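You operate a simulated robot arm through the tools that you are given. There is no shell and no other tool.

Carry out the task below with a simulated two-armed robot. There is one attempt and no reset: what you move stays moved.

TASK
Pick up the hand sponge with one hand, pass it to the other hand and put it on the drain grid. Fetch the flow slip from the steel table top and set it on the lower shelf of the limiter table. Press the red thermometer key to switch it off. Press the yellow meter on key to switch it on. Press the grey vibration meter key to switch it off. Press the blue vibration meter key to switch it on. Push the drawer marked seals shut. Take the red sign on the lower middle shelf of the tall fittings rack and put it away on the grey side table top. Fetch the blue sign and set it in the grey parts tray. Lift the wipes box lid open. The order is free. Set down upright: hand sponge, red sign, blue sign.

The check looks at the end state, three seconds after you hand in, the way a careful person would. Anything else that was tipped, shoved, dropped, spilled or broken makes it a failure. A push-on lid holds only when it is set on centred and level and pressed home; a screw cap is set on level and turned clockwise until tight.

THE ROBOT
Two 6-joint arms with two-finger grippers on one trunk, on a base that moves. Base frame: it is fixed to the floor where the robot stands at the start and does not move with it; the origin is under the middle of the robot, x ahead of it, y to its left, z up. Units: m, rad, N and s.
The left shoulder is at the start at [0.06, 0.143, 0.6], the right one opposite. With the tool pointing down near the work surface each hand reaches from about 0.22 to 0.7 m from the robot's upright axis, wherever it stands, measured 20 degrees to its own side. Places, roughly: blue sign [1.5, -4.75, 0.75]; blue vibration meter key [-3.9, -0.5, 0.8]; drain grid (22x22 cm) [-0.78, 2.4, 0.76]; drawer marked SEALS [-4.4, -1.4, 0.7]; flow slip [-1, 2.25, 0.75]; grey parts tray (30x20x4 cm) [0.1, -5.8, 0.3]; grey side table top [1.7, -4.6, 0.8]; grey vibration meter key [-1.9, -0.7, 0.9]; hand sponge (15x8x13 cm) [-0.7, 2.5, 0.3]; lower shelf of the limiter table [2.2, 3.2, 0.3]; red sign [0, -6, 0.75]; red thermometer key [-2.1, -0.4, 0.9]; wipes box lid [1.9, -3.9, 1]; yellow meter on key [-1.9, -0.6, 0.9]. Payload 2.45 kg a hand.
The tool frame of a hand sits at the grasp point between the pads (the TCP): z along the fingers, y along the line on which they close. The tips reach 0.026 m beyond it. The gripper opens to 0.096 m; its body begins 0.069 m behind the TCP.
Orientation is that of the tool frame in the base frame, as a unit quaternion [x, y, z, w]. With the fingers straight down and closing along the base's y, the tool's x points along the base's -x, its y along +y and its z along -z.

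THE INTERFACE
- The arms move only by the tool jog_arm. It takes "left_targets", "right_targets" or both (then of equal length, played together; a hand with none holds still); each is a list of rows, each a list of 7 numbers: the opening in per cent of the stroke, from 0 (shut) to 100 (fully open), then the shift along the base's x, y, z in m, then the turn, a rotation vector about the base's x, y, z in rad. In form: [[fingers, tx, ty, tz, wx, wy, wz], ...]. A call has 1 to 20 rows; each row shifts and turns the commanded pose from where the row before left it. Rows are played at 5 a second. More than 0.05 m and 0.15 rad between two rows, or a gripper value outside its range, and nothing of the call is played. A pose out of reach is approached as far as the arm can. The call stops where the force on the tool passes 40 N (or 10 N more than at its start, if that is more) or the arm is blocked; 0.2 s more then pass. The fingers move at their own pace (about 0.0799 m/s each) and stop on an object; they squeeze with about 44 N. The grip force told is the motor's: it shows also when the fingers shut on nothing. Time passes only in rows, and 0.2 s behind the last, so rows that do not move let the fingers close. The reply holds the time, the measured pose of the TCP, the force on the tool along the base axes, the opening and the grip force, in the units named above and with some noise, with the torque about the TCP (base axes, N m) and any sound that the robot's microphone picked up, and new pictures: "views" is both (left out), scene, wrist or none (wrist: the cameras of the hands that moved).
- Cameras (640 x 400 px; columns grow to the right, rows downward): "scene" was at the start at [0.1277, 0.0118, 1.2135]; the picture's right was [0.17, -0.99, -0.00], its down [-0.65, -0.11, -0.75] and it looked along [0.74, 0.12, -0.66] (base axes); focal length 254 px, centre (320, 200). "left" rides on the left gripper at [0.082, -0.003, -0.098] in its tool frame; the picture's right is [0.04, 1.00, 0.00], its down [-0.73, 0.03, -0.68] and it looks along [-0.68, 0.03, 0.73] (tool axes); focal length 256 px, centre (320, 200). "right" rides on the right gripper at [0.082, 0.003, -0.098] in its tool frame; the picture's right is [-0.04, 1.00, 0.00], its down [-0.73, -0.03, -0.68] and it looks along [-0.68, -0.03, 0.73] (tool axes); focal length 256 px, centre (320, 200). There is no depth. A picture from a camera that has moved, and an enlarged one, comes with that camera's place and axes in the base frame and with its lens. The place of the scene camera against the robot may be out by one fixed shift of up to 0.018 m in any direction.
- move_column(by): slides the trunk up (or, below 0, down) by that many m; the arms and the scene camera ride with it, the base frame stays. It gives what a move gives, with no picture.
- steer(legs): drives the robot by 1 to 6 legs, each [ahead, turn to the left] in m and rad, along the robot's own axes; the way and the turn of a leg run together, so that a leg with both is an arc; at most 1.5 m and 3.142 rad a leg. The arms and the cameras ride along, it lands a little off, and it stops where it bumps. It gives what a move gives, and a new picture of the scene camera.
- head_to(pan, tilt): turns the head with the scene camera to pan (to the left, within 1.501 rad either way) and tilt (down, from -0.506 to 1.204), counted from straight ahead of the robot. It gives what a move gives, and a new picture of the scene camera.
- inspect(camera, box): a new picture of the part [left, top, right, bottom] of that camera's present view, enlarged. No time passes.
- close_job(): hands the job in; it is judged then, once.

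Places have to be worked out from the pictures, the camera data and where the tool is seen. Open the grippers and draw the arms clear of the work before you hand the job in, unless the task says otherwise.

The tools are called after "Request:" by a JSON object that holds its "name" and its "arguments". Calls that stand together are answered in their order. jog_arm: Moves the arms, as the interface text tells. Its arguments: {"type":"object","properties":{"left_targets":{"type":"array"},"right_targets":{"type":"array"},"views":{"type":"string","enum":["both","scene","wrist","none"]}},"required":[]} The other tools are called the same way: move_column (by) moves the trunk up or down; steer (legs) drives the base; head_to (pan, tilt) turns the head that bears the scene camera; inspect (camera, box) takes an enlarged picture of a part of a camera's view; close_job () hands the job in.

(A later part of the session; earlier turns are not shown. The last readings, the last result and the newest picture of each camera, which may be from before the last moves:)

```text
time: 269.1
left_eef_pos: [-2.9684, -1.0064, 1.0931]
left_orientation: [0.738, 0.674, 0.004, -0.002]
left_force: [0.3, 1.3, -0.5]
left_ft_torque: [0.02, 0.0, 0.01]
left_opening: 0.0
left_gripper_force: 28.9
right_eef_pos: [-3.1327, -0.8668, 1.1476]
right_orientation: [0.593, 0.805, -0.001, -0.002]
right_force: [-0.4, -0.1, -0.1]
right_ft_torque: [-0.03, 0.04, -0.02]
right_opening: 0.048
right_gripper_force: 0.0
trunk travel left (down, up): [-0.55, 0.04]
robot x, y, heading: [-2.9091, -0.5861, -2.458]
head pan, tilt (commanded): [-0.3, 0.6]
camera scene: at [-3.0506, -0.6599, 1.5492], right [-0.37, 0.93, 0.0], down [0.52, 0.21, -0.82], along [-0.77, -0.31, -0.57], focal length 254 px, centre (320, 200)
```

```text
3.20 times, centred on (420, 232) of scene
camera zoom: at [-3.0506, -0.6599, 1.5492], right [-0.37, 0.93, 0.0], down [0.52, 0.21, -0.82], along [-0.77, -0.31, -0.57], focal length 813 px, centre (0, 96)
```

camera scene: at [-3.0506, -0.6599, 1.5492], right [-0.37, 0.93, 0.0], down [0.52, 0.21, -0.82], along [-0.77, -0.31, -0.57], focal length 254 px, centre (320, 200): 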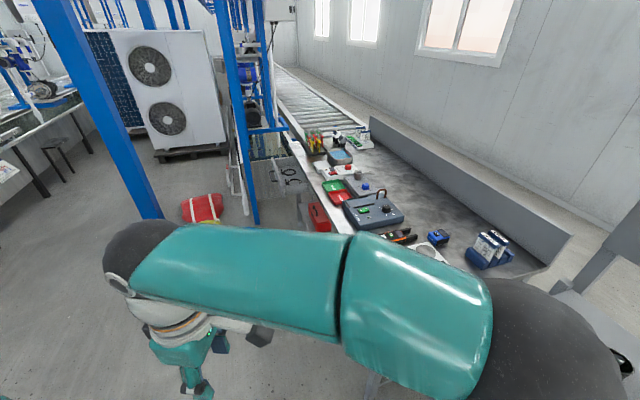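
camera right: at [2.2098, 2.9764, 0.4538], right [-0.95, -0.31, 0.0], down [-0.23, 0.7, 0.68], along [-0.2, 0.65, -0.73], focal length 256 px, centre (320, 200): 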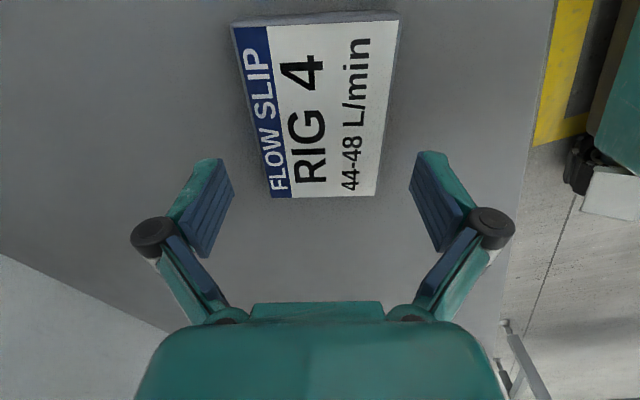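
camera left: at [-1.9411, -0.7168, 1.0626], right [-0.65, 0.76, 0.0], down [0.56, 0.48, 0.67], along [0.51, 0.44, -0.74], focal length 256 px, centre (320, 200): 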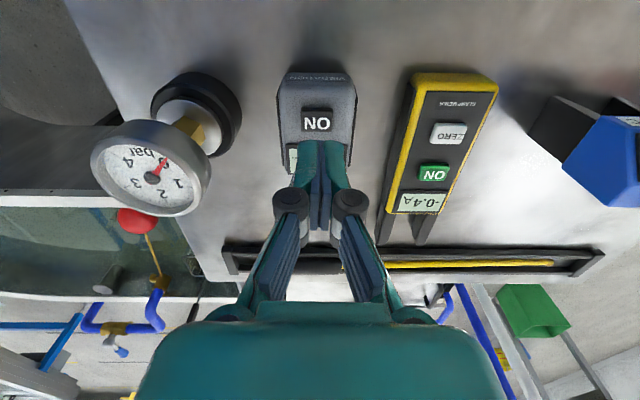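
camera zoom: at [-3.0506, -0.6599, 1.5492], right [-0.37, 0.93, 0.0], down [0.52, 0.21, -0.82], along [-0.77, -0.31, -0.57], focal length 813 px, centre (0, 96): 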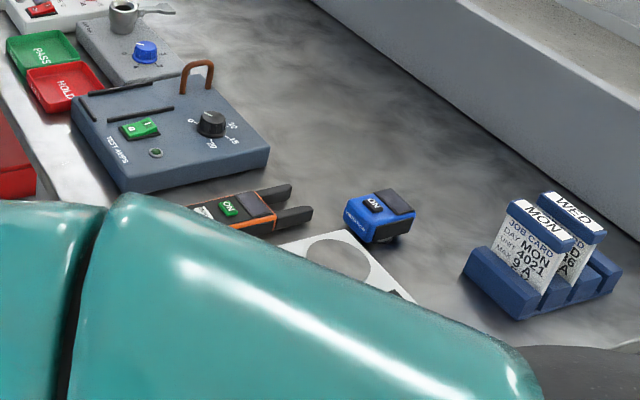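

The open drawer (with seal rings) is further along; the blue vibration meter is nearer. First position for the meter: drive 0.52 m along, then face the bench.

Request:
{"name": "steer", "arguments": {"legs": [[0.5, 0.06], [0, -0.55]]}}

Request:
{"name": "steer", "arguments": {"legs": [[0, -0.55]]}}

Request:
{"name": "steer", "arguments": {"legs": [[0, -0.53]]}}

Request:
{"name": "head_to", "arguments": {"pan": 0.15, "tilt": 0.75}}

```text
time: 273.7
left_eef_pos: [-3.5402, -1.2401, 1.0929]
left_orientation: [0.886, 0.464, 0.004, -0.001]
left_force: [-0.3, -0.1, -0.4]
left_ft_torque: [0.01, 0.02, 0.0]
left_opening: 0.0
left_gripper_force: 28.6
right_eef_pos: [-3.6142, -1.0364, 1.1478]
right_orientation: [0.778, 0.629, -0.001, -0.002]
right_force: [0.1, 0.4, 1.4]
right_ft_torque: [-0.03, 0.02, -0.02]
right_opening: 0.048
right_gripper_force: 0.1
trunk travel left (down, up): [-0.55, 0.04]
robot x, y, heading: [-3.2749, -0.9219, -2.969]
head pan, tilt (commanded): [-0.3, 0.6]
camera scene: at [-3.4387, -0.9195, 1.5494], right [0.13, 0.99, 0.0], down [0.56, -0.07, -0.83], along [-0.82, 0.11, -0.56], focal length 254 px, centre (320, 200)
```

scene: 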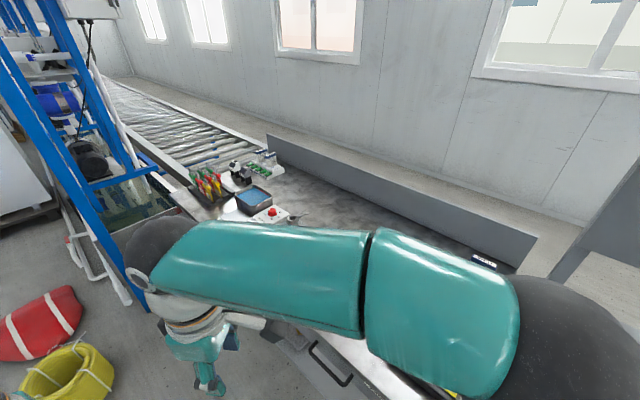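

```text
time: 275.8
left_eef_pos: [-3.6702, -1.0544, 1.0942]
left_orientation: [0.978, 0.207, 0.005, 0.001]
left_force: [0.6, -0.4, -0.3]
left_ft_torque: [-0.03, -0.01, 0.02]
left_opening: 0.0
left_gripper_force: 28.3
right_eef_pos: [-3.6294, -0.8436, 1.1485]
right_orientation: [0.919, 0.395, 0.0, -0.003]
right_force: [0.1, 0.4, -0.5]
right_ft_torque: [0.02, 0.01, -0.03]
right_opening: 0.0483
right_gripper_force: 0.0
trunk travel left (down, up): [-0.55, 0.04]
robot x, y, heading: [-3.2846, -0.9381, 2.764]
head pan, tilt (commanded): [-0.3, 0.6]
camera scene: at [-3.4257, -0.8582, 1.5492], right [0.63, 0.78, 0.0], down [0.44, -0.36, -0.82], along [-0.64, 0.52, -0.57], focal length 254 px, centre (320, 200)
```

scene: 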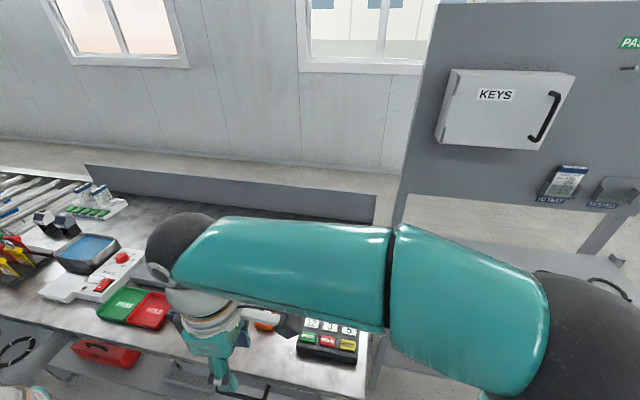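

```text
time: 277.9
left_eef_pos: [-3.6793, -0.8454, 1.0944]
left_orientation: [0.999, -0.054, 0.004, 0.001]
left_force: [-0.2, -0.4, 0.2]
left_ft_torque: [0.01, 0.02, 0.02]
left_opening: 0.0
left_gripper_force: 28.3
right_eef_pos: [-3.5373, -0.6841, 1.1481]
right_orientation: [0.99, 0.144, 0.0, -0.002]
right_force: [0.3, 0.4, -0.4]
right_ft_torque: [-0.01, -0.01, 0.01]
right_opening: 0.0482
right_gripper_force: 0.0
trunk travel left (down, up): [-0.55, 0.04]
robot x, y, heading: [-3.2962, -0.9443, 2.242]
head pan, tilt (commanded): [-0.3, 0.6]
camera scene: at [-3.3827, -0.8163, 1.5492], right [0.93, 0.36, 0.0], down [0.2, -0.53, -0.82], along [-0.3, 0.77, -0.57], focal length 254 px, centre (320, 200)
```

scene: 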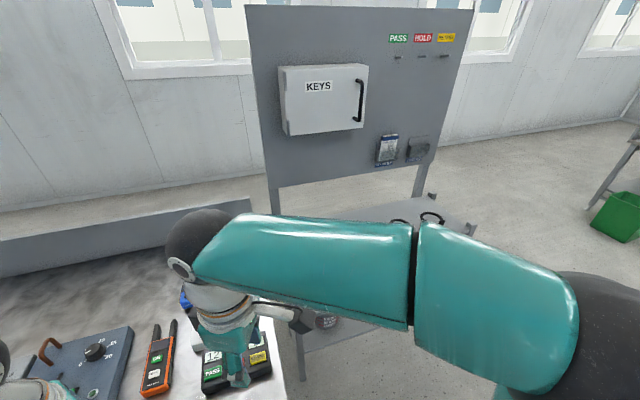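

```text
time: 278.8
left_eef_pos: [-3.6796, -0.8449, 1.0945]
left_orientation: [0.999, -0.052, 0.004, 0.001]
left_force: [-0.1, 0.4, -1.3]
left_ft_torque: [0.0, -0.01, 0.01]
left_opening: 0.0
left_gripper_force: 28.7
right_eef_pos: [-3.5369, -0.6849, 1.1493]
right_orientation: [0.99, 0.144, 0.001, -0.002]
right_force: [-0.2, 0.2, 0.2]
right_ft_torque: [-0.04, -0.01, 0.0]
right_opening: 0.048
right_gripper_force: 0.0
trunk travel left (down, up): [-0.55, 0.04]
robot x, y, heading: [-3.299, -0.9409, 2.235]
head pan, tilt (commanded): [0.15, 0.75]
camera scene: at [-3.4112, -0.8421, 1.5364], right [0.68, 0.73, 0.0], down [0.5, -0.47, -0.73], along [-0.53, 0.5, -0.68], focal length 254 px, centre (320, 200)
```

scene: 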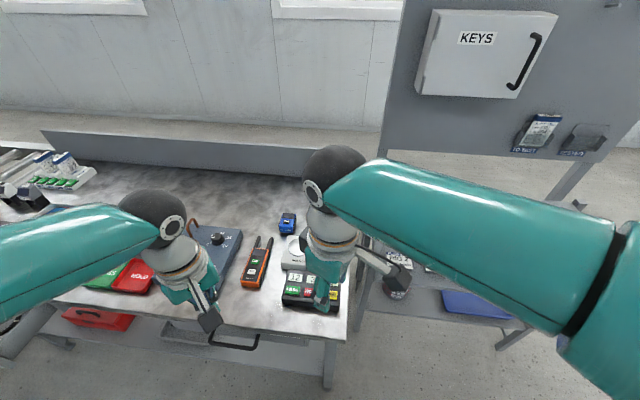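

The blue meter is ~0.69 m ahead and 0.2 m left: I'll use the left hand with the tool pitched ~30° forward. Moving it over in the air first (right hand aside).

Request:
{"name": "jog_arm", "arguments": {"left_targets": [[0, -0.0185, 0.0236, 0, 0, 0, -0.133], [0, -0.0185, 0.0236, 0, 0, 0, -0.133], [0, -0.0185, 0.0236, 0, 0, 0, -0.133], [0, -0.0185, 0.0236, 0, 0, 0, -0.133], [0, -0.0185, 0.0236, 0, 0, 0, -0.133], [0, -0.0185, 0.0236, 0, 0, 0, -0.133], [0, -0.0185, 0.0236, 0, 0.1024, 0.0801, 0], [0, -0.0185, 0.0236, 0, 0.1024, 0.0801, 0], [0, -0.0185, 0.0236, 0, 0.1024, 0.0801, 0], [0, -0.0185, 0.0236, 0, 0.1024, 0.0801, 0]], "right_targets": [[50, 0.03, 0.023, 0, 0, 0, 0], [50, 0.03, 0.023, 0, 0, 0, 0], [50, 0.03, 0.023, 0, 0, 0, 0], [50, 0.03, 0.023, 0, 0, 0, 0], [50, 0, 0, 0, 0, 0, 0], [50, 0, 0, 0, 0, 0, 0], [50, 0, 0, 0, 0, 0, 0], [50, 0, 0, 0, 0, 0, 0], [50, 0, 0, 0, 0, 0, 0], [50, 0, 0, 0, 0, 0, 0]], "views": "both"}}

```text
time: 281.0
left_eef_pos: [-3.8633, -0.608, 1.0938]
left_orientation: [0.871, -0.422, -0.227, -0.11]
left_force: [-0.1, -0.6, -0.2]
left_ft_torque: [0.0, -0.04, 0.02]
left_opening: 0.0
left_gripper_force: 28.9
right_eef_pos: [-3.418, -0.5924, 1.1489]
right_orientation: [0.99, 0.144, 0.001, -0.001]
right_force: [-0.1, 0.5, 0.0]
right_ft_torque: [0.02, -0.04, 0.0]
right_opening: 0.0479
right_gripper_force: 0.2
trunk travel left (down, up): [-0.55, 0.04]
robot x, y, heading: [-3.2948, -0.9417, 2.24]
head pan, tilt (commanded): [0.15, 0.75]
camera scene: at [-3.4118, -0.8414, 1.5363], right [0.68, 0.73, 0.0], down [0.5, -0.47, -0.73], along [-0.53, 0.5, -0.68], focal length 254 px, centre (320, 200)
camera right: at [-3.3371, -0.5728, 1.2451], right [0.25, -0.97, 0.0], down [-0.71, -0.18, 0.68], along [-0.66, -0.16, -0.74], focal length 256 px, centre (320, 200)
camera left: at [-3.7878, -0.6996, 1.1391], right [-0.76, -0.65, -0.02], down [-0.21, 0.22, 0.95], along [-0.61, 0.73, -0.31], focal length 256 px, centre (320, 200)
```

scene: 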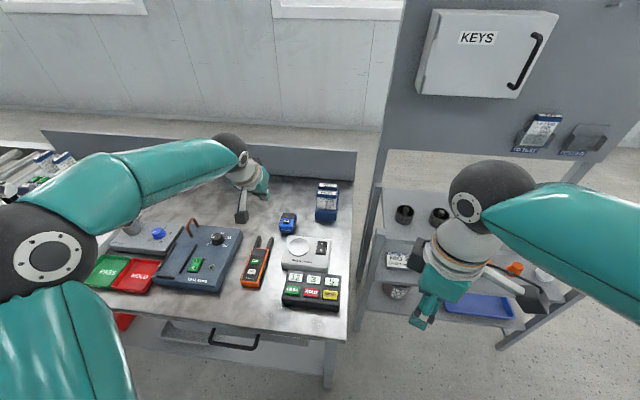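
right: 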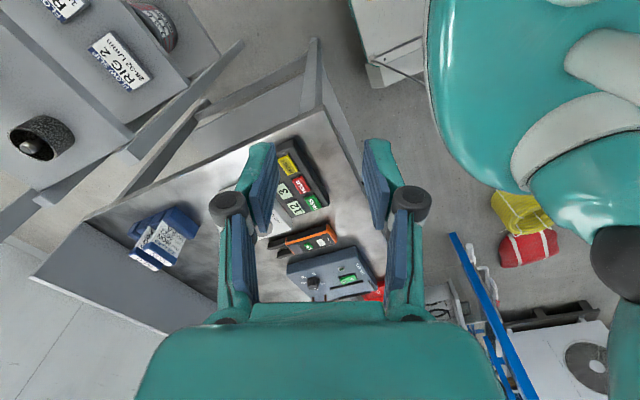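
left: 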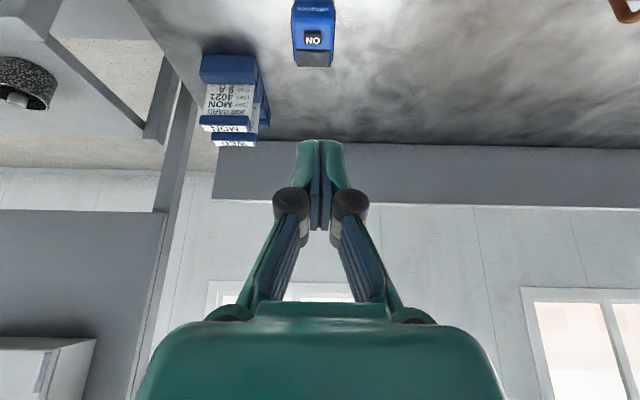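

The blue meter and its ON key are visible in the left wrist view. Move closer and triangulate the key height.

Request:
{"name": "jog_arm", "arguments": {"left_targets": [[0, -0.011, 0.0167, -0.033, 0, 0, 0], [0, -0.011, 0.0167, -0.033, 0, 0, 0], [0, -0.011, 0.0167, -0.033, 0, 0, 0]], "views": "both"}}

```text
time: 281.8
left_eef_pos: [-3.8984, -0.5579, 0.995]
left_orientation: [0.87, -0.424, -0.227, -0.11]
left_force: [-0.6, 1.3, -0.7]
left_ft_torque: [-0.03, -0.02, 0.02]
left_opening: 0.0001
left_gripper_force: 28.3
right_eef_pos: [-3.4176, -0.5918, 1.1482]
right_orientation: [0.99, 0.144, 0.001, -0.001]
right_force: [0.3, -0.3, -0.4]
right_ft_torque: [-0.03, 0.02, 0.03]
right_opening: 0.0481
right_gripper_force: 0.0
trunk travel left (down, up): [-0.55, 0.04]
robot x, y, heading: [-3.2972, -0.9458, 2.242]
head pan, tilt (commanded): [0.15, 0.75]
camera scene: at [-3.4126, -0.8406, 1.5362], right [0.68, 0.73, 0.0], down [0.5, -0.47, -0.73], along [-0.53, 0.5, -0.68], focal length 254 px, centre (320, 200)
camera left: at [-3.8218, -0.6494, 1.0404], right [-0.76, -0.65, -0.02], down [-0.21, 0.22, 0.95], along [-0.61, 0.73, -0.31], focal length 256 px, centre (320, 200)
```

scene: 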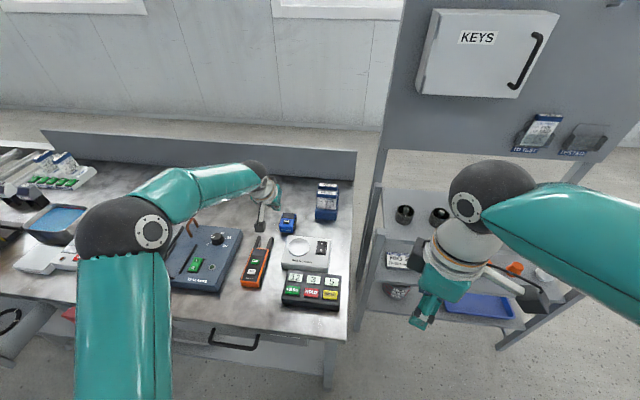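
left: 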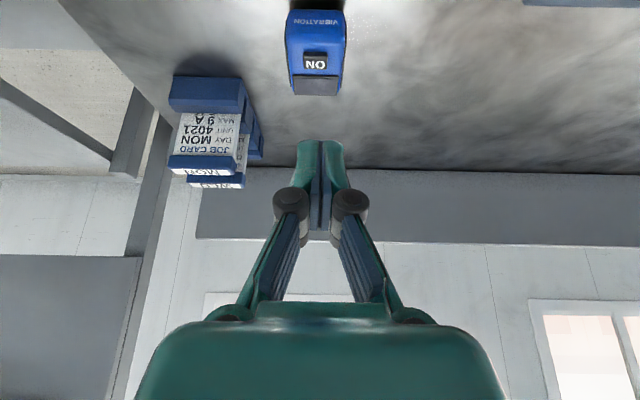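

Key triangulated at ≈(-3.936,-0.503, 0.85). Move above it and re-check.

Request:
{"name": "jog_arm", "arguments": {"left_targets": [[0, -0.0147, 0.0224, -0.03, 0, 0, 0], [0, -0.0146, 0.0223, -0.03, 0, 0, 0]], "views": "wrist"}}

Request:
{"name": "inspect", "arguments": {"camera": "scene", "box": [220, 160, 360, 248]}}

```text
time: 282.4
left_eef_pos: [-3.9262, -0.5146, 0.9356]
left_orientation: [0.87, -0.423, -0.228, -0.111]
left_force: [0.4, 0.3, -0.5]
left_ft_torque: [0.01, 0.0, -0.02]
left_opening: 0.0
left_gripper_force: 28.6
right_eef_pos: [-3.416, -0.5923, 1.1474]
right_orientation: [0.99, 0.143, 0.001, -0.001]
right_force: [-0.3, 0.0, 0.1]
right_ft_torque: [-0.01, 0.0, 0.0]
right_opening: 0.0479
right_gripper_force: 0.1
trunk travel left (down, up): [-0.55, 0.04]
robot x, y, heading: [-3.2981, -0.9471, 2.241]
head pan, tilt (commanded): [0.15, 0.75]
camera left: at [-3.8494, -0.6064, 0.9817], right [-0.76, -0.65, -0.02], down [-0.21, 0.22, 0.95], along [-0.61, 0.73, -0.31], focal length 256 px, centre (320, 200)
```

left: 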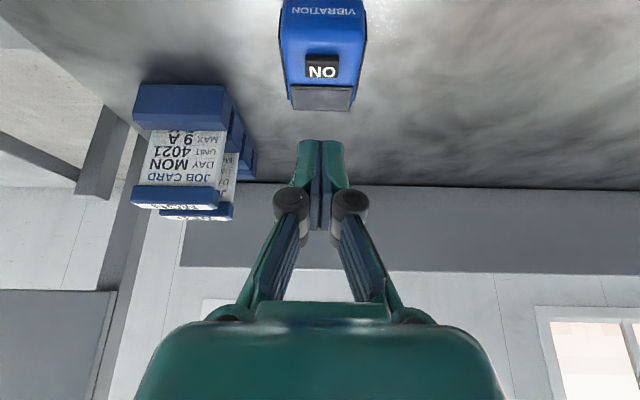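

```text
4.55 times, centred on (290, 204) of scene
camera zoom: at [-3.4116, -0.8414, 1.5363], right [0.68, 0.73, 0.0], down [0.5, -0.47, -0.73], along [-0.53, 0.5, -0.68], focal length 1155 px, centre (456, 182)
```

zoom: 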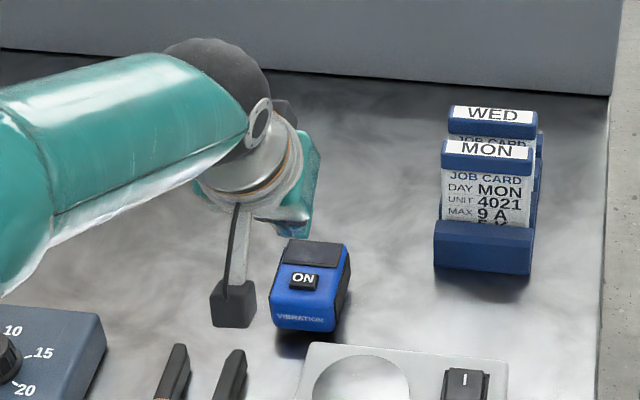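

Estimates put the key at z≈0.83–0.85. I'll descend 3 cm and measure again before touching.

Request:
{"name": "jog_arm", "arguments": {"left_targets": [[0, -0.003, 0.004, -0.03, 0, 0, 0]], "views": "wrist"}}

Request:
{"name": "inspect", "arguments": {"camera": "scene", "box": [240, 180, 336, 240]}}

```text
time: 282.8
left_eef_pos: [-3.9297, -0.5093, 0.9039]
left_orientation: [0.871, -0.422, -0.226, -0.11]
left_force: [-0.5, 0.7, -0.7]
left_ft_torque: [-0.03, 0.01, 0.03]
left_opening: 0.0
left_gripper_force: 28.1
right_eef_pos: [-3.4187, -0.5918, 1.1478]
right_orientation: [0.99, 0.143, 0.001, 0.0]
right_force: [-0.2, -0.2, -0.1]
right_ft_torque: [-0.02, 0.0, 0.0]
right_opening: 0.0481
right_gripper_force: 0.0
trunk travel left (down, up): [-0.55, 0.04]
robot x, y, heading: [-3.2951, -0.9435, 2.239]
head pan, tilt (commanded): [0.15, 0.75]
camera left: at [-3.8539, -0.6011, 0.9509], right [-0.76, -0.65, -0.02], down [-0.21, 0.22, 0.95], along [-0.61, 0.73, -0.31], focal length 256 px, centre (320, 200)
```

left: 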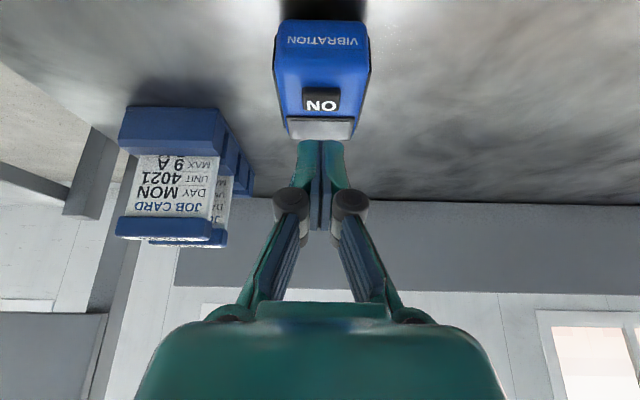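

```text
6.67 times, centred on (288, 210) of scene
camera zoom: at [-3.4129, -0.8404, 1.5361], right [0.68, 0.73, 0.0], down [0.5, -0.47, -0.73], along [-0.53, 0.5, -0.68], focal length 1694 px, centre (533, 133)
```

zoom: 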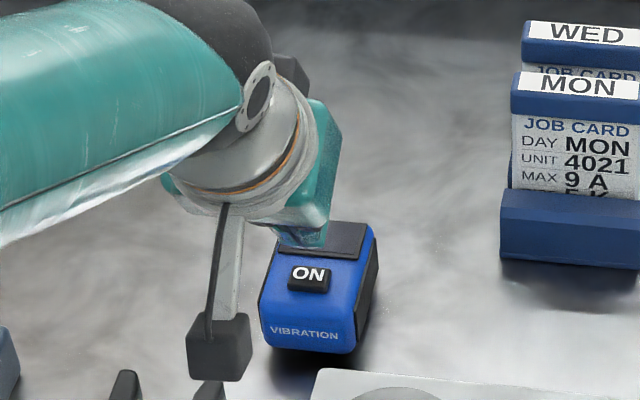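

Key z ≈0.848 and nearly directly under the tip. Descend most of the way, then small steps until the click.

Request:
{"name": "jog_arm", "arguments": {"left_targets": [[0, -0.0015, 0.003, -0.022, 0, 0, 0]], "views": "none"}}

Request:
{"name": "jog_arm", "arguments": {"left_targets": [[0, 0, 0, -0.004, 0, 0, 0]], "views": "none"}}

Request:
{"name": "inspect", "arguments": {"camera": "scene", "box": [240, 180, 336, 240]}}

```text
time: 283.2
left_eef_pos: [-3.9306, -0.5073, 0.8827]
left_orientation: [0.871, -0.422, -0.227, -0.109]
left_force: [-0.6, -0.4, -0.6]
left_ft_torque: [-0.02, -0.03, 0.02]
left_opening: 0.0001
left_gripper_force: 28.2
right_eef_pos: [-3.4172, -0.591, 1.1483]
right_orientation: [0.99, 0.144, 0.001, 0.0]
right_force: [0.2, 0.1, -0.9]
right_ft_torque: [0.0, -0.04, 0.03]
right_opening: 0.0481
right_gripper_force: 0.0
trunk travel left (down, up): [-0.55, 0.04]
robot x, y, heading: [-3.2969, -0.9415, 2.24]
head pan, tilt (commanded): [0.15, 0.75]
```

```text
time: 283.6
left_eef_pos: [-3.9307, -0.5075, 0.8787]
left_orientation: [0.87, -0.423, -0.227, -0.111]
left_force: [-0.5, 0.0, 0.4]
left_ft_torque: [0.01, 0.01, 0.04]
left_opening: 0.006
left_gripper_force: 28.6
right_eef_pos: [-3.4167, -0.5915, 1.1488]
right_orientation: [0.99, 0.143, 0.002, -0.001]
right_force: [-0.8, 0.5, 0.7]
right_ft_torque: [-0.01, -0.02, -0.02]
right_opening: 0.0478
right_gripper_force: 0.0
trunk travel left (down, up): [-0.55, 0.04]
robot x, y, heading: [-3.2977, -0.9472, 2.239]
head pan, tilt (commanded): [0.15, 0.75]
```

```text
6.67 times, centred on (288, 210) of scene
camera zoom: at [-3.4121, -0.8412, 1.5362], right [0.68, 0.73, 0.0], down [0.5, -0.47, -0.73], along [-0.53, 0.5, -0.68], focal length 1694 px, centre (533, 133)
```

zoom: 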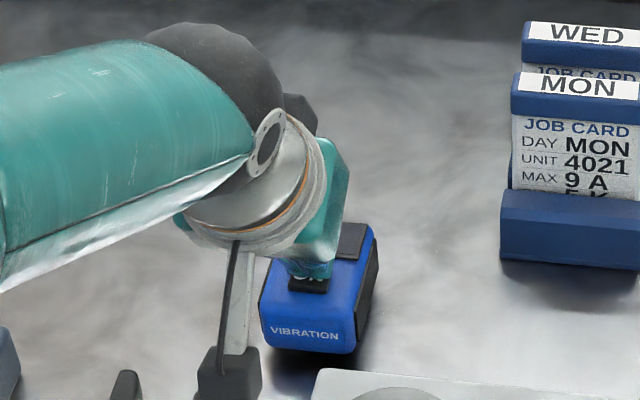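

The tip is touching the key (fingers just spread by it). A few millimetres more.

Request:
{"name": "jog_arm", "arguments": {"left_targets": [[0, 0, 0, -0.003, 0, 0, 0]], "views": "none"}}

Request:
{"name": "jog_arm", "arguments": {"left_targets": [[0, 0, 0, -0.002, 0, 0, 0]], "views": "none"}}

```text
time: 284.0
left_eef_pos: [-3.9299, -0.5081, 0.8768]
left_orientation: [0.87, -0.423, -0.228, -0.11]
left_force: [1.2, -0.4, 1.9]
left_ft_torque: [-0.02, -0.01, -0.01]
left_opening: 0.0058
left_gripper_force: 28.2
right_eef_pos: [-3.4181, -0.5919, 1.1484]
right_orientation: [0.99, 0.143, 0.0, -0.002]
right_force: [0.6, -0.5, 0.5]
right_ft_torque: [0.03, -0.01, 0.0]
right_opening: 0.0478
right_gripper_force: 0.0
trunk travel left (down, up): [-0.55, 0.04]
robot x, y, heading: [-3.2981, -0.9462, 2.24]
head pan, tilt (commanded): [0.15, 0.75]
heard: click
```

```text
time: 284.4
left_eef_pos: [-3.9311, -0.5073, 0.875]
left_orientation: [0.87, -0.423, -0.229, -0.111]
left_force: [-0.9, -0.5, 3.0]
left_ft_torque: [0.02, 0.04, 0.0]
left_opening: 0.0063
left_gripper_force: 28.3
right_eef_pos: [-3.4159, -0.5922, 1.1489]
right_orientation: [0.99, 0.144, 0.001, -0.002]
right_force: [0.3, -0.1, 0.1]
right_ft_torque: [0.01, 0.02, 0.01]
right_opening: 0.0478
right_gripper_force: 0.0
trunk travel left (down, up): [-0.55, 0.04]
robot x, y, heading: [-3.296, -0.9413, 2.241]
head pan, tilt (commanded): [0.15, 0.75]
```

Click heard. Lift straight off and retract, then check the display.

Request:
{"name": "jog_arm", "arguments": {"left_targets": [[0, 0, 0, 0.02, 0, 0, 0], [0, 0, 0, 0.045, 0, 0, 0], [0, 0.012, -0.016, 0.045, 0, 0, 0], [0, 0.0246, -0.0315, 0.03, 0, 0, 0], [0, 0.0308, -0.0394, 0, 0, 0, 0], [0, 0.0308, -0.0394, 0, 0, 0, 0], [0, 0.0308, -0.0394, 0, 0, 0, 0]], "views": "none"}}

Request:
{"name": "inspect", "arguments": {"camera": "scene", "box": [220, 170, 364, 260]}}

```text
time: 286.0
left_eef_pos: [-3.8015, -0.6735, 1.0166]
left_orientation: [0.87, -0.422, -0.229, -0.111]
left_force: [0.7, 0.6, -0.1]
left_ft_torque: [0.03, 0.01, 0.01]
left_opening: 0.0
left_gripper_force: 28.4
right_eef_pos: [-3.4162, -0.5945, 1.1497]
right_orientation: [0.99, 0.144, -0.001, -0.002]
right_force: [1.1, -0.9, 0.1]
right_ft_torque: [0.0, -0.03, -0.06]
right_opening: 0.048
right_gripper_force: 0.1
trunk travel left (down, up): [-0.55, 0.04]
robot x, y, heading: [-3.2991, -0.9449, 2.242]
head pan, tilt (commanded): [0.15, 0.75]
```

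```text
4.44 times, centred on (292, 215) of scene
camera zoom: at [-3.4102, -0.8435, 1.5366], right [0.68, 0.73, 0.0], down [0.5, -0.46, -0.73], along [-0.54, 0.5, -0.68], focal length 1130 px, centre (444, 133)
```

zoom: 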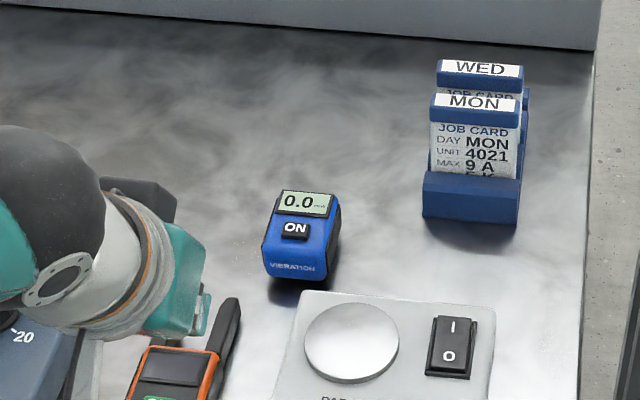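

The blue vibration meter now reads 0.0 (on). Next the SEALS drawer: retract, back off from the bench and drive along the aisle.

Request:
{"name": "jog_arm", "arguments": {"left_targets": [[0, 0.0308, -0.0394, 0, 0, 0, 0], [0, 0.0308, -0.0394, 0, 0, 0, 0], [0, 0.0308, -0.0394, 0, 0, 0, 0]], "views": "none"}}

Request:
{"name": "steer", "arguments": {"legs": [[-0.27, 0], [0, 0.55]]}}

Request:
{"name": "steer", "arguments": {"legs": [[0, 0.55]]}}

Request:
{"name": "steer", "arguments": {"legs": [[0, 0.48]]}}

Request:
{"name": "head_to", "arguments": {"pan": -0.3, "tilt": 0.6}}

```text
time: 286.8
left_eef_pos: [-3.7083, -0.794, 1.0188]
left_orientation: [0.871, -0.423, -0.226, -0.11]
left_force: [1.6, -0.6, -0.3]
left_ft_torque: [0.02, 0.03, 0.0]
left_opening: 0.0
left_gripper_force: 28.6
right_eef_pos: [-3.4148, -0.5945, 1.149]
right_orientation: [0.99, 0.144, 0.0, -0.002]
right_force: [-0.2, -0.1, 0.2]
right_ft_torque: [0.02, -0.01, -0.01]
right_opening: 0.0479
right_gripper_force: 0.1
trunk travel left (down, up): [-0.55, 0.04]
robot x, y, heading: [-3.2961, -0.943, 2.241]
head pan, tilt (commanded): [0.15, 0.75]
```

```text
time: 290.4
left_eef_pos: [-3.5621, -1.2389, 1.0169]
left_orientation: [0.953, -0.171, -0.247, -0.044]
left_force: [0.5, 0.6, 0.3]
left_ft_torque: [0.02, -0.02, -0.03]
left_opening: 0.0
left_gripper_force: 28.5
right_eef_pos: [-3.4149, -0.9149, 1.1489]
right_orientation: [0.914, 0.406, 0.0, -0.002]
right_force: [0.1, 0.1, 0.4]
right_ft_torque: [-0.01, -0.01, 0.03]
right_opening: 0.0479
right_gripper_force: 0.0
trunk travel left (down, up): [-0.55, 0.04]
robot x, y, heading: [-3.1244, -1.1403, 2.784]
head pan, tilt (commanded): [0.15, 0.75]
camera scene: at [-3.279, -1.1028, 1.5364], right [0.2, 0.98, 0.0], down [0.67, -0.14, -0.73], along [-0.72, 0.15, -0.68], focal length 254 px, centre (320, 200)
```

scene: 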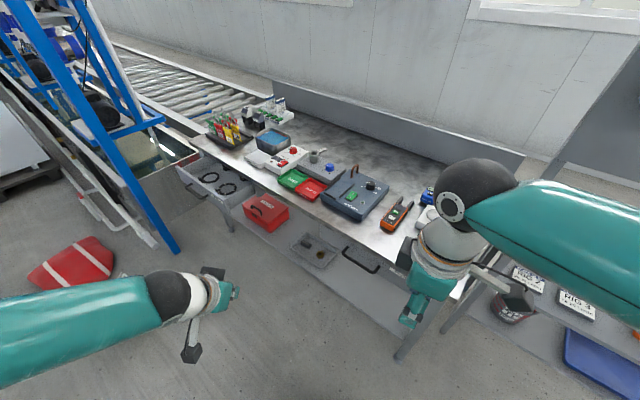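

```text
time: 292.6
left_eef_pos: [-3.4485, -1.4513, 1.017]
left_orientation: [0.964, 0.093, -0.25, 0.023]
left_force: [0.1, -0.6, -0.4]
left_ft_torque: [-0.01, -0.01, -0.03]
left_opening: 0.0
left_gripper_force: 28.2
right_eef_pos: [-3.4905, -1.1008, 1.1497]
right_orientation: [0.77, 0.638, 0.001, -0.001]
right_force: [0.1, -0.6, -0.2]
right_ft_torque: [0.0, -0.03, 0.01]
right_opening: 0.0479
right_gripper_force: 0.0
trunk travel left (down, up): [-0.55, 0.04]
robot x, y, heading: [-3.1284, -1.1224, -2.947]
head pan, tilt (commanded): [0.15, 0.75]
stopped in leg 1: the robot was blocked; the commanded pose is now the measured one
camera scene: at [-3.2834, -1.1657, 1.5363], right [-0.34, 0.94, 0.0], down [0.64, 0.23, -0.73], along [-0.69, -0.25, -0.68], focal length 254 px, centre (320, 200)
```

scene: 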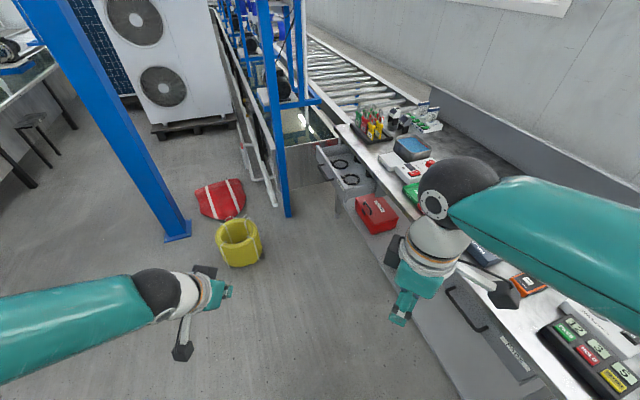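

```text
time: 294.7
left_eef_pos: [-3.2576, -1.5641, 1.0185]
left_orientation: [0.912, 0.324, -0.237, 0.084]
left_force: [-0.1, -0.8, 0.6]
left_ft_torque: [0.04, 0.0, -0.04]
left_opening: 0.0004
left_gripper_force: 28.4
right_eef_pos: [-3.4614, -1.2736, 1.1497]
right_orientation: [0.592, 0.806, 0.0, -0.002]
right_force: [0.0, 0.3, 0.2]
right_ft_torque: [0.04, 0.01, 0.01]
right_opening: 0.0483
right_gripper_force: 0.1
trunk travel left (down, up): [-0.55, 0.04]
robot x, y, heading: [-3.1417, -1.1097, -2.454]
head pan, tilt (commanded): [0.15, 0.75]
stopped in leg 1: the robot was blocked; the commanded pose is now the measured one
camera scene: at [-3.2585, -1.2153, 1.5363], right [-0.74, 0.67, 0.0], down [0.46, 0.51, -0.73], along [-0.49, -0.54, -0.68], focal length 254 px, centre (320, 200)
```

scene: 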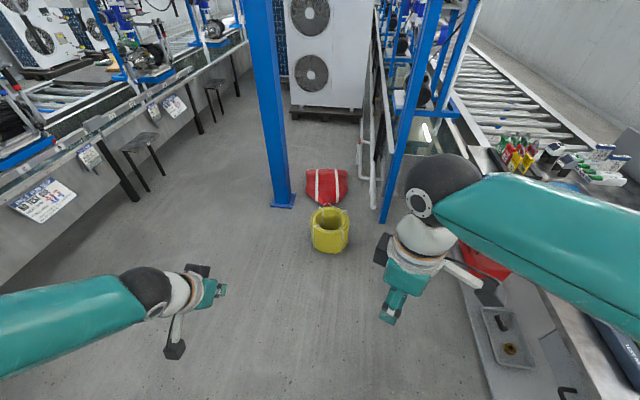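

```text
time: 295.6
left_eef_pos: [-3.2583, -1.5622, 1.0185]
left_orientation: [0.912, 0.323, -0.238, 0.085]
left_force: [-0.2, -0.2, -0.9]
left_ft_torque: [0.02, -0.01, 0.03]
left_opening: 0.0006
left_gripper_force: 27.8
right_eef_pos: [-3.4611, -1.2726, 1.1505]
right_orientation: [0.592, 0.806, -0.001, -0.002]
right_force: [-0.6, -0.4, -0.2]
right_ft_torque: [-0.04, 0.02, -0.02]
right_opening: 0.0483
right_gripper_force: 0.1
trunk travel left (down, up): [-0.55, 0.04]
robot x, y, heading: [-3.1402, -1.1144, -2.458]
head pan, tilt (commanded): [-0.3, 0.6]
camera scene: at [-3.2854, -1.1861, 1.5492], right [-0.38, 0.93, 0.0], down [0.52, 0.21, -0.82], along [-0.76, -0.31, -0.57], focal length 254 px, centre (320, 200)
```

scene: 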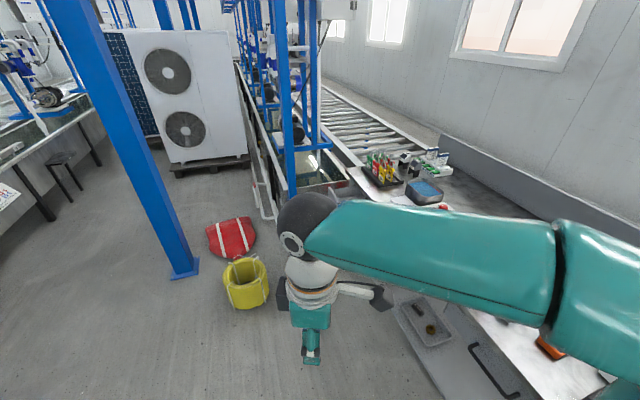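

The drawer front spans p≈-4.5..-4.04, sticking out ~15 cm; a yellow bucket stands just past it, so I'll stop short and use the left hand. Driving 0.83 m then turning to face the bench.

Request:
{"name": "steer", "arguments": {"legs": [[0.83, 0.0], [0, -0.55]]}}

Request:
{"name": "steer", "arguments": {"legs": [[0, -0.55]]}}

Request:
{"name": "steer", "arguments": {"legs": [[0, -0.47]]}}

Request:
{"name": "head_to", "arguments": {"pan": 0.5, "tilt": 0.8}}

```text
time: 301.5
left_eef_pos: [-4.0854, -2.0033, 1.021]
left_orientation: [0.96, 0.119, -0.25, 0.032]
left_force: [0.1, 0.4, -0.8]
left_ft_torque: [-0.01, 0.01, 0.02]
left_opening: 0.0
left_gripper_force: 28.8
right_eef_pos: [-4.1462, -1.6534, 1.1508]
right_orientation: [0.751, 0.66, 0.001, -0.002]
right_force: [-0.3, 0.5, 0.3]
right_ft_torque: [0.0, 0.02, 0.02]
right_opening: 0.0478
right_gripper_force: 0.0
trunk travel left (down, up): [-0.55, 0.04]
robot x, y, heading: [-3.7831, -1.6557, -2.882]
head pan, tilt (commanded): [-0.3, 0.6]
stopped in leg 2: the robot was blocked; the commanded pose is now the measured one
camera scene: at [-3.9487, -1.6676, 1.5492], right [0.04, 1.0, 0.0], down [0.56, -0.02, -0.82], along [-0.82, 0.03, -0.57], focal length 254 px, centre (320, 200)
```

scene: 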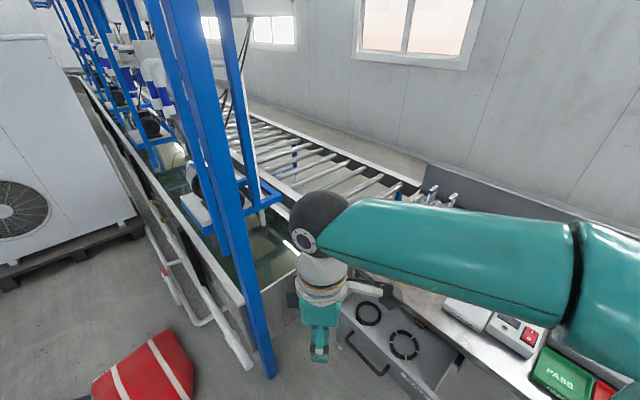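

```text
time: 302.5
left_eef_pos: [-4.1041, -1.9853, 1.0198]
left_orientation: [0.963, 0.091, -0.252, 0.025]
left_force: [-0.6, -0.1, 0.3]
left_ft_torque: [0.03, -0.01, 0.0]
left_opening: 0.0
left_gripper_force: 28.3
right_eef_pos: [-4.1453, -1.6329, 1.1517]
right_orientation: [0.771, 0.637, 0.001, -0.001]
right_force: [-0.1, 0.4, -0.1]
right_ft_torque: [0.02, 0.01, -0.03]
right_opening: 0.048
right_gripper_force: 0.2
trunk travel left (down, up): [-0.55, 0.04]
robot x, y, heading: [-3.7833, -1.6556, -2.93]
head pan, tilt (commanded): [-0.3, 0.6]
stopped in leg 1: the robot was blocked; the commanded pose is now the measured one
camera scene: at [-3.9481, -1.6616, 1.5492], right [0.09, 1.0, 0.0], down [0.56, -0.05, -0.82], along [-0.82, 0.07, -0.57], focal length 254 px, centre (320, 200)
```

scene: 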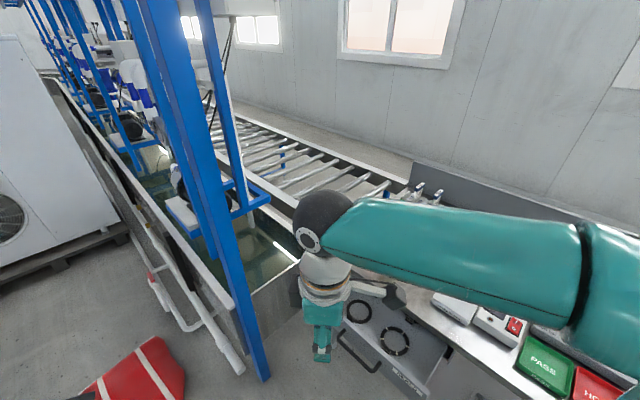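

```text
time: 304.4
left_eef_pos: [-4.2212, -1.8035, 1.0203]
left_orientation: [0.958, -0.139, -0.249, -0.036]
left_force: [-0.5, 0.5, -0.3]
left_ft_torque: [-0.02, -0.02, -0.01]
left_opening: 0.0001
left_gripper_force: 28.4
right_eef_pos: [-4.0974, -1.4717, 1.152]
right_orientation: [0.898, 0.439, 0.0, -0.001]
right_force: [-0.1, 0.8, -0.6]
right_ft_torque: [0.0, -0.03, 0.0]
right_opening: 0.048
right_gripper_force: 0.1
trunk travel left (down, up): [-0.55, 0.04]
robot x, y, heading: [-3.7873, -1.6674, 2.877]
head pan, tilt (commanded): [-0.3, 0.6]
camera scene: at [-3.9387, -1.6063, 1.5492], right [0.53, 0.85, 0.0], down [0.48, -0.3, -0.82], along [-0.7, 0.44, -0.57], focal length 254 px, centre (320, 200)
```

scene: 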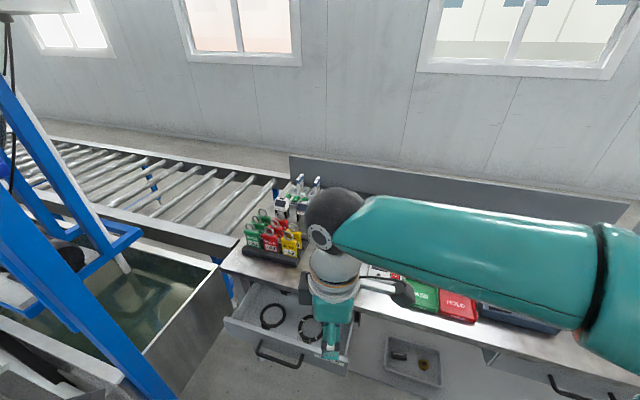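

```text
time: 305.6
left_eef_pos: [-4.2208, -1.8041, 1.0194]
left_orientation: [0.958, -0.138, -0.249, -0.035]
left_force: [-0.5, -0.5, 0.0]
left_ft_torque: [-0.01, 0.0, -0.03]
left_opening: 0.0002
left_gripper_force: 28.3
right_eef_pos: [-4.0969, -1.4718, 1.1529]
right_orientation: [0.898, 0.439, 0.001, -0.001]
right_force: [-0.7, -0.2, -0.4]
right_ft_torque: [0.0, 0.02, 0.02]
right_opening: 0.0478
right_gripper_force: 0.0
trunk travel left (down, up): [-0.55, 0.04]
robot x, y, heading: [-3.7917, -1.6708, 2.875]
head pan, tilt (commanded): [0.499, 0.799]
camera scene: at [-3.9423, -1.6727, 1.5324], right [-0.23, 0.97, 0.0], down [0.7, 0.17, -0.7], along [-0.68, -0.16, -0.72], focal length 254 px, centre (320, 200)
```

scene: 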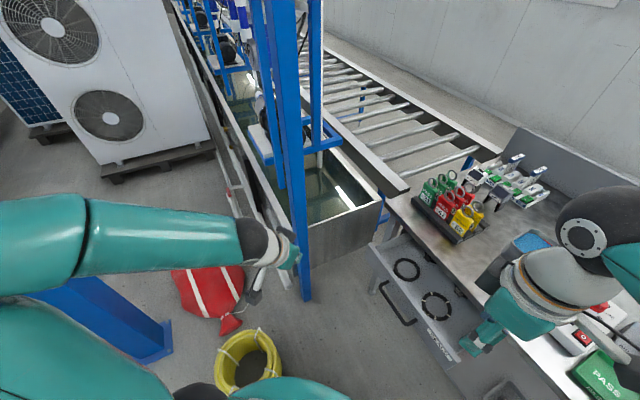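

The drawer (with seal rings) is right there. I'll turn to face it squarely and back off a bit to give the left arm room.

Request:
{"name": "steer", "arguments": {"legs": [[0, -0.31]]}}

Request:
{"name": "steer", "arguments": {"legs": [[0, -0.31], [-0.17, 0]]}}

Request:
{"name": "head_to", "arguments": {"pan": 0.4, "tilt": 0.7}}

```text
time: 307.1
left_eef_pos: [-4.2442, -1.6636, 1.0203]
left_orientation: [0.925, -0.285, -0.241, -0.074]
left_force: [0.3, 0.5, 0.2]
left_ft_torque: [-0.01, 0.01, 0.02]
left_opening: 0.0001
left_gripper_force: 29.0
right_eef_pos: [-4.0245, -1.3853, 1.1528]
right_orientation: [0.956, 0.295, 0.0, -0.001]
right_force: [-0.5, 0.3, -0.6]
right_ft_torque: [-0.02, -0.02, 0.0]
right_opening: 0.0479
right_gripper_force: 0.1
trunk travel left (down, up): [-0.55, 0.04]
robot x, y, heading: [-3.794, -1.6729, 2.566]
head pan, tilt (commanded): [0.499, 0.799]
camera scene: at [-3.9432, -1.6363, 1.5324], right [0.08, 1.0, 0.0], down [0.71, -0.06, -0.7], along [-0.69, 0.05, -0.72], focal length 254 px, centre (320, 200)
```

scene: 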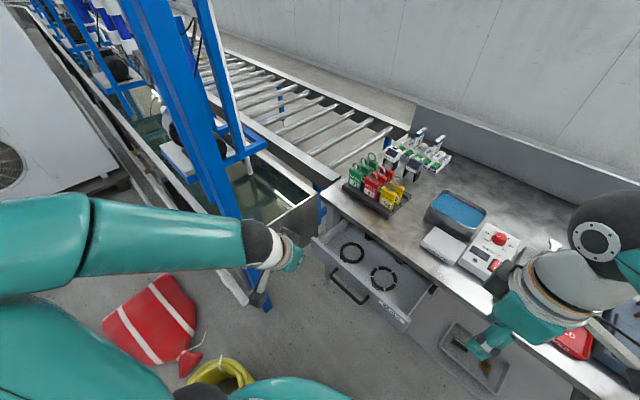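

```text
time: 309.6
left_eef_pos: [-4.1108, -1.6637, 1.0215]
left_orientation: [0.871, -0.421, -0.229, -0.11]
left_force: [-0.7, -1.5, 0.5]
left_ft_torque: [0.06, 0.0, -0.01]
left_opening: 0.0
left_gripper_force: 28.7
right_eef_pos: [-3.8183, -1.4644, 1.1543]
right_orientation: [0.989, 0.147, 0.0, -0.002]
right_force: [0.6, -0.1, 0.3]
right_ft_torque: [0.06, 0.01, 0.0]
right_opening: 0.0482
right_gripper_force: 0.0
trunk travel left (down, up): [-0.55, 0.04]
robot x, y, heading: [-3.688, -1.8049, 2.266]
head pan, tilt (commanded): [0.499, 0.799]
camera scene: at [-3.8152, -1.7334, 1.5326], right [0.37, 0.93, 0.0], down [0.67, -0.26, -0.7], along [-0.65, 0.26, -0.72], focal length 254 px, centre (320, 200)
```

scene: 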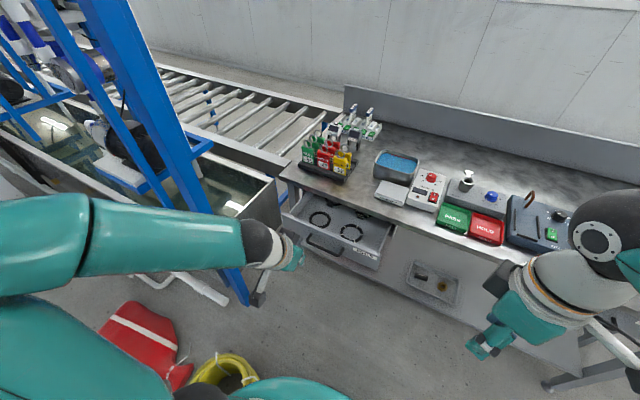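

```text
time: 310.3
left_eef_pos: [-4.1112, -1.662, 1.02]
left_orientation: [0.871, -0.422, -0.227, -0.109]
left_force: [0.1, 0.2, 0.4]
left_ft_torque: [0.02, 0.01, 0.02]
left_opening: 0.0
left_gripper_force: 28.4
right_eef_pos: [-3.8196, -1.4623, 1.1537]
right_orientation: [0.989, 0.147, 0.001, -0.001]
right_force: [-1.0, 0.3, -0.7]
right_ft_torque: [-0.03, 0.01, 0.03]
right_opening: 0.0481
right_gripper_force: 0.0
trunk travel left (down, up): [-0.55, 0.04]
robot x, y, heading: [-3.6839, -1.807, 2.267]
head pan, tilt (commanded): [0.4, 0.7]
camera scene: at [-3.8172, -1.7213, 1.5405], right [0.46, 0.89, 0.0], down [0.57, -0.3, -0.76], along [-0.68, 0.35, -0.64], focal length 254 px, centre (320, 200)
```

scene: 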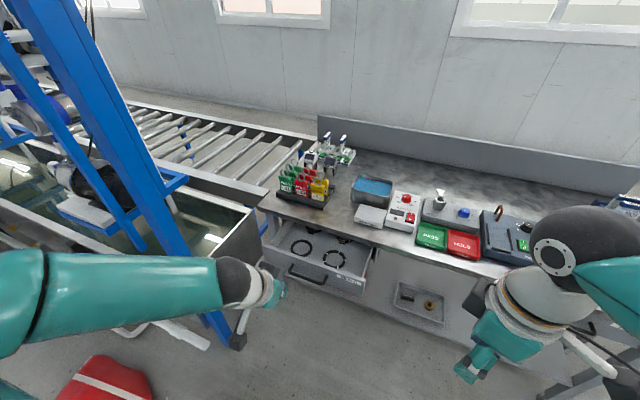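

Zooming on the drawer front.

Request:
{"name": "inspect", "arguments": {"camera": "scene", "box": [240, 200, 400, 300]}}

```text
4.00 times, centred on (320, 250) of scene
camera zoom: at [-3.8172, -1.7213, 1.5405], right [0.46, 0.89, 0.0], down [0.57, -0.3, -0.76], along [-0.68, 0.35, -0.64], focal length 1017 px, centre (320, 0)
```

zoom: 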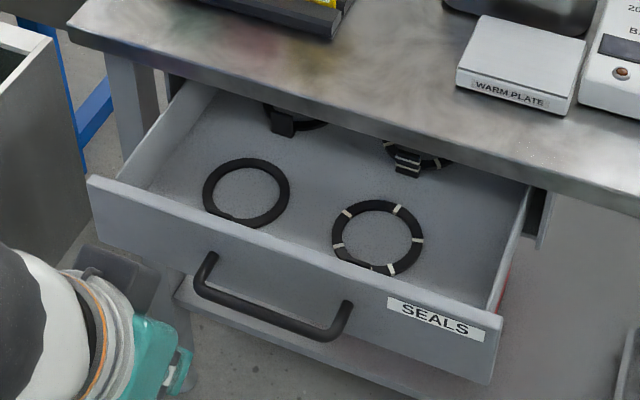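

It's marked SEALS. I'll pitch the closed left hand to point at the drawer front and bring it in front of the panel, right of the handle.

Request:
{"name": "jog_arm", "arguments": {"left_targets": [[0, -0.0061, 0.0336, 0, 0.0934, 0.0754, 0], [0, -0.0061, 0.0336, 0, 0.0934, 0.0754, 0], [0, -0.0061, 0.0336, 0, 0.0934, 0.0754, 0], [0, -0.0061, 0.0336, 0, 0.0934, 0.0754, 0], [0, -0.0061, 0.0336, 0, 0.0934, 0.0754, 0], [0, 0, 0, -0.0445, 0, 0, 0], [0, 0, 0, -0.0445, 0, 0, 0], [0, 0, 0, -0.0445, 0, 0, 0], [0, 0, 0, -0.0445, 0, 0, 0], [0, 0, 0, -0.0445, 0, 0, 0], [0, 0, 0, -0.0445, 0, 0, 0], [0, 0, 0, -0.044, 0, 0, 0]], "views": "both"}}

```text
time: 312.9
left_eef_pos: [-4.0744, -1.4463, 0.7422]
left_orientation: [0.767, -0.368, -0.476, -0.223]
left_force: [0.6, -0.1, 0.1]
left_ft_torque: [0.0, 0.0, 0.01]
left_opening: 0.0
left_gripper_force: 28.3
left hand out of reach, approached as far as the arm can: row 7, 8, 9, 10, 11, 12
right_eef_pos: [-3.8196, -1.4616, 1.1533]
right_orientation: [0.989, 0.147, 0.002, -0.001]
right_force: [0.7, 0.0, -1.1]
right_ft_torque: [0.0, 0.0, -0.02]
right_opening: 0.0479
right_gripper_force: 0.0
trunk travel left (down, up): [-0.55, 0.04]
robot x, y, heading: [-3.6873, -1.8053, 2.261]
head pan, tilt (commanded): [0.4, 0.7]
camera scene: at [-3.8173, -1.7209, 1.5406], right [0.46, 0.89, 0.0], down [0.57, -0.3, -0.76], along [-0.68, 0.35, -0.64], focal length 254 px, centre (320, 200)
camera left: at [-3.9939, -1.5414, 0.7137], right [-0.77, -0.64, -0.03], down [0.16, -0.23, 0.96], along [-0.62, 0.73, 0.28], focal length 256 px, centre (320, 200)
```

scene: 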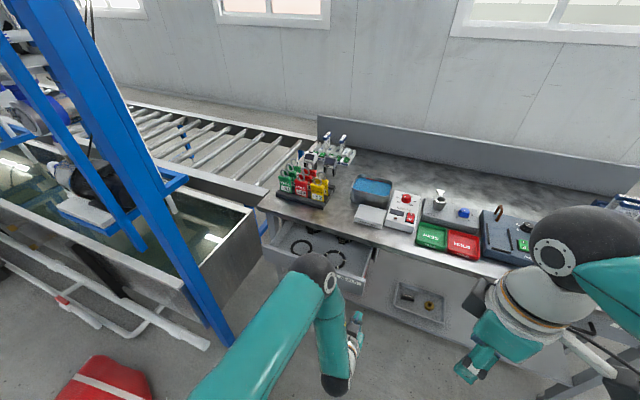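
left: 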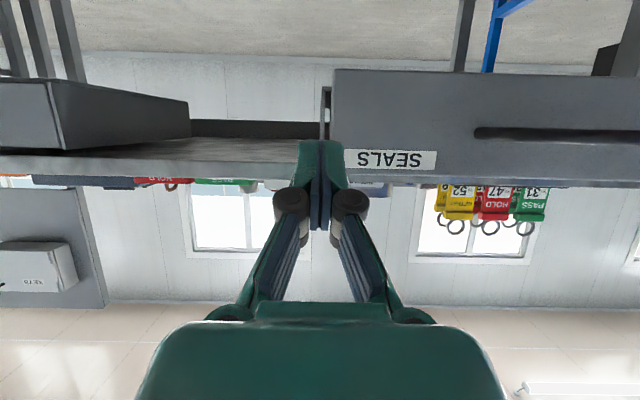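

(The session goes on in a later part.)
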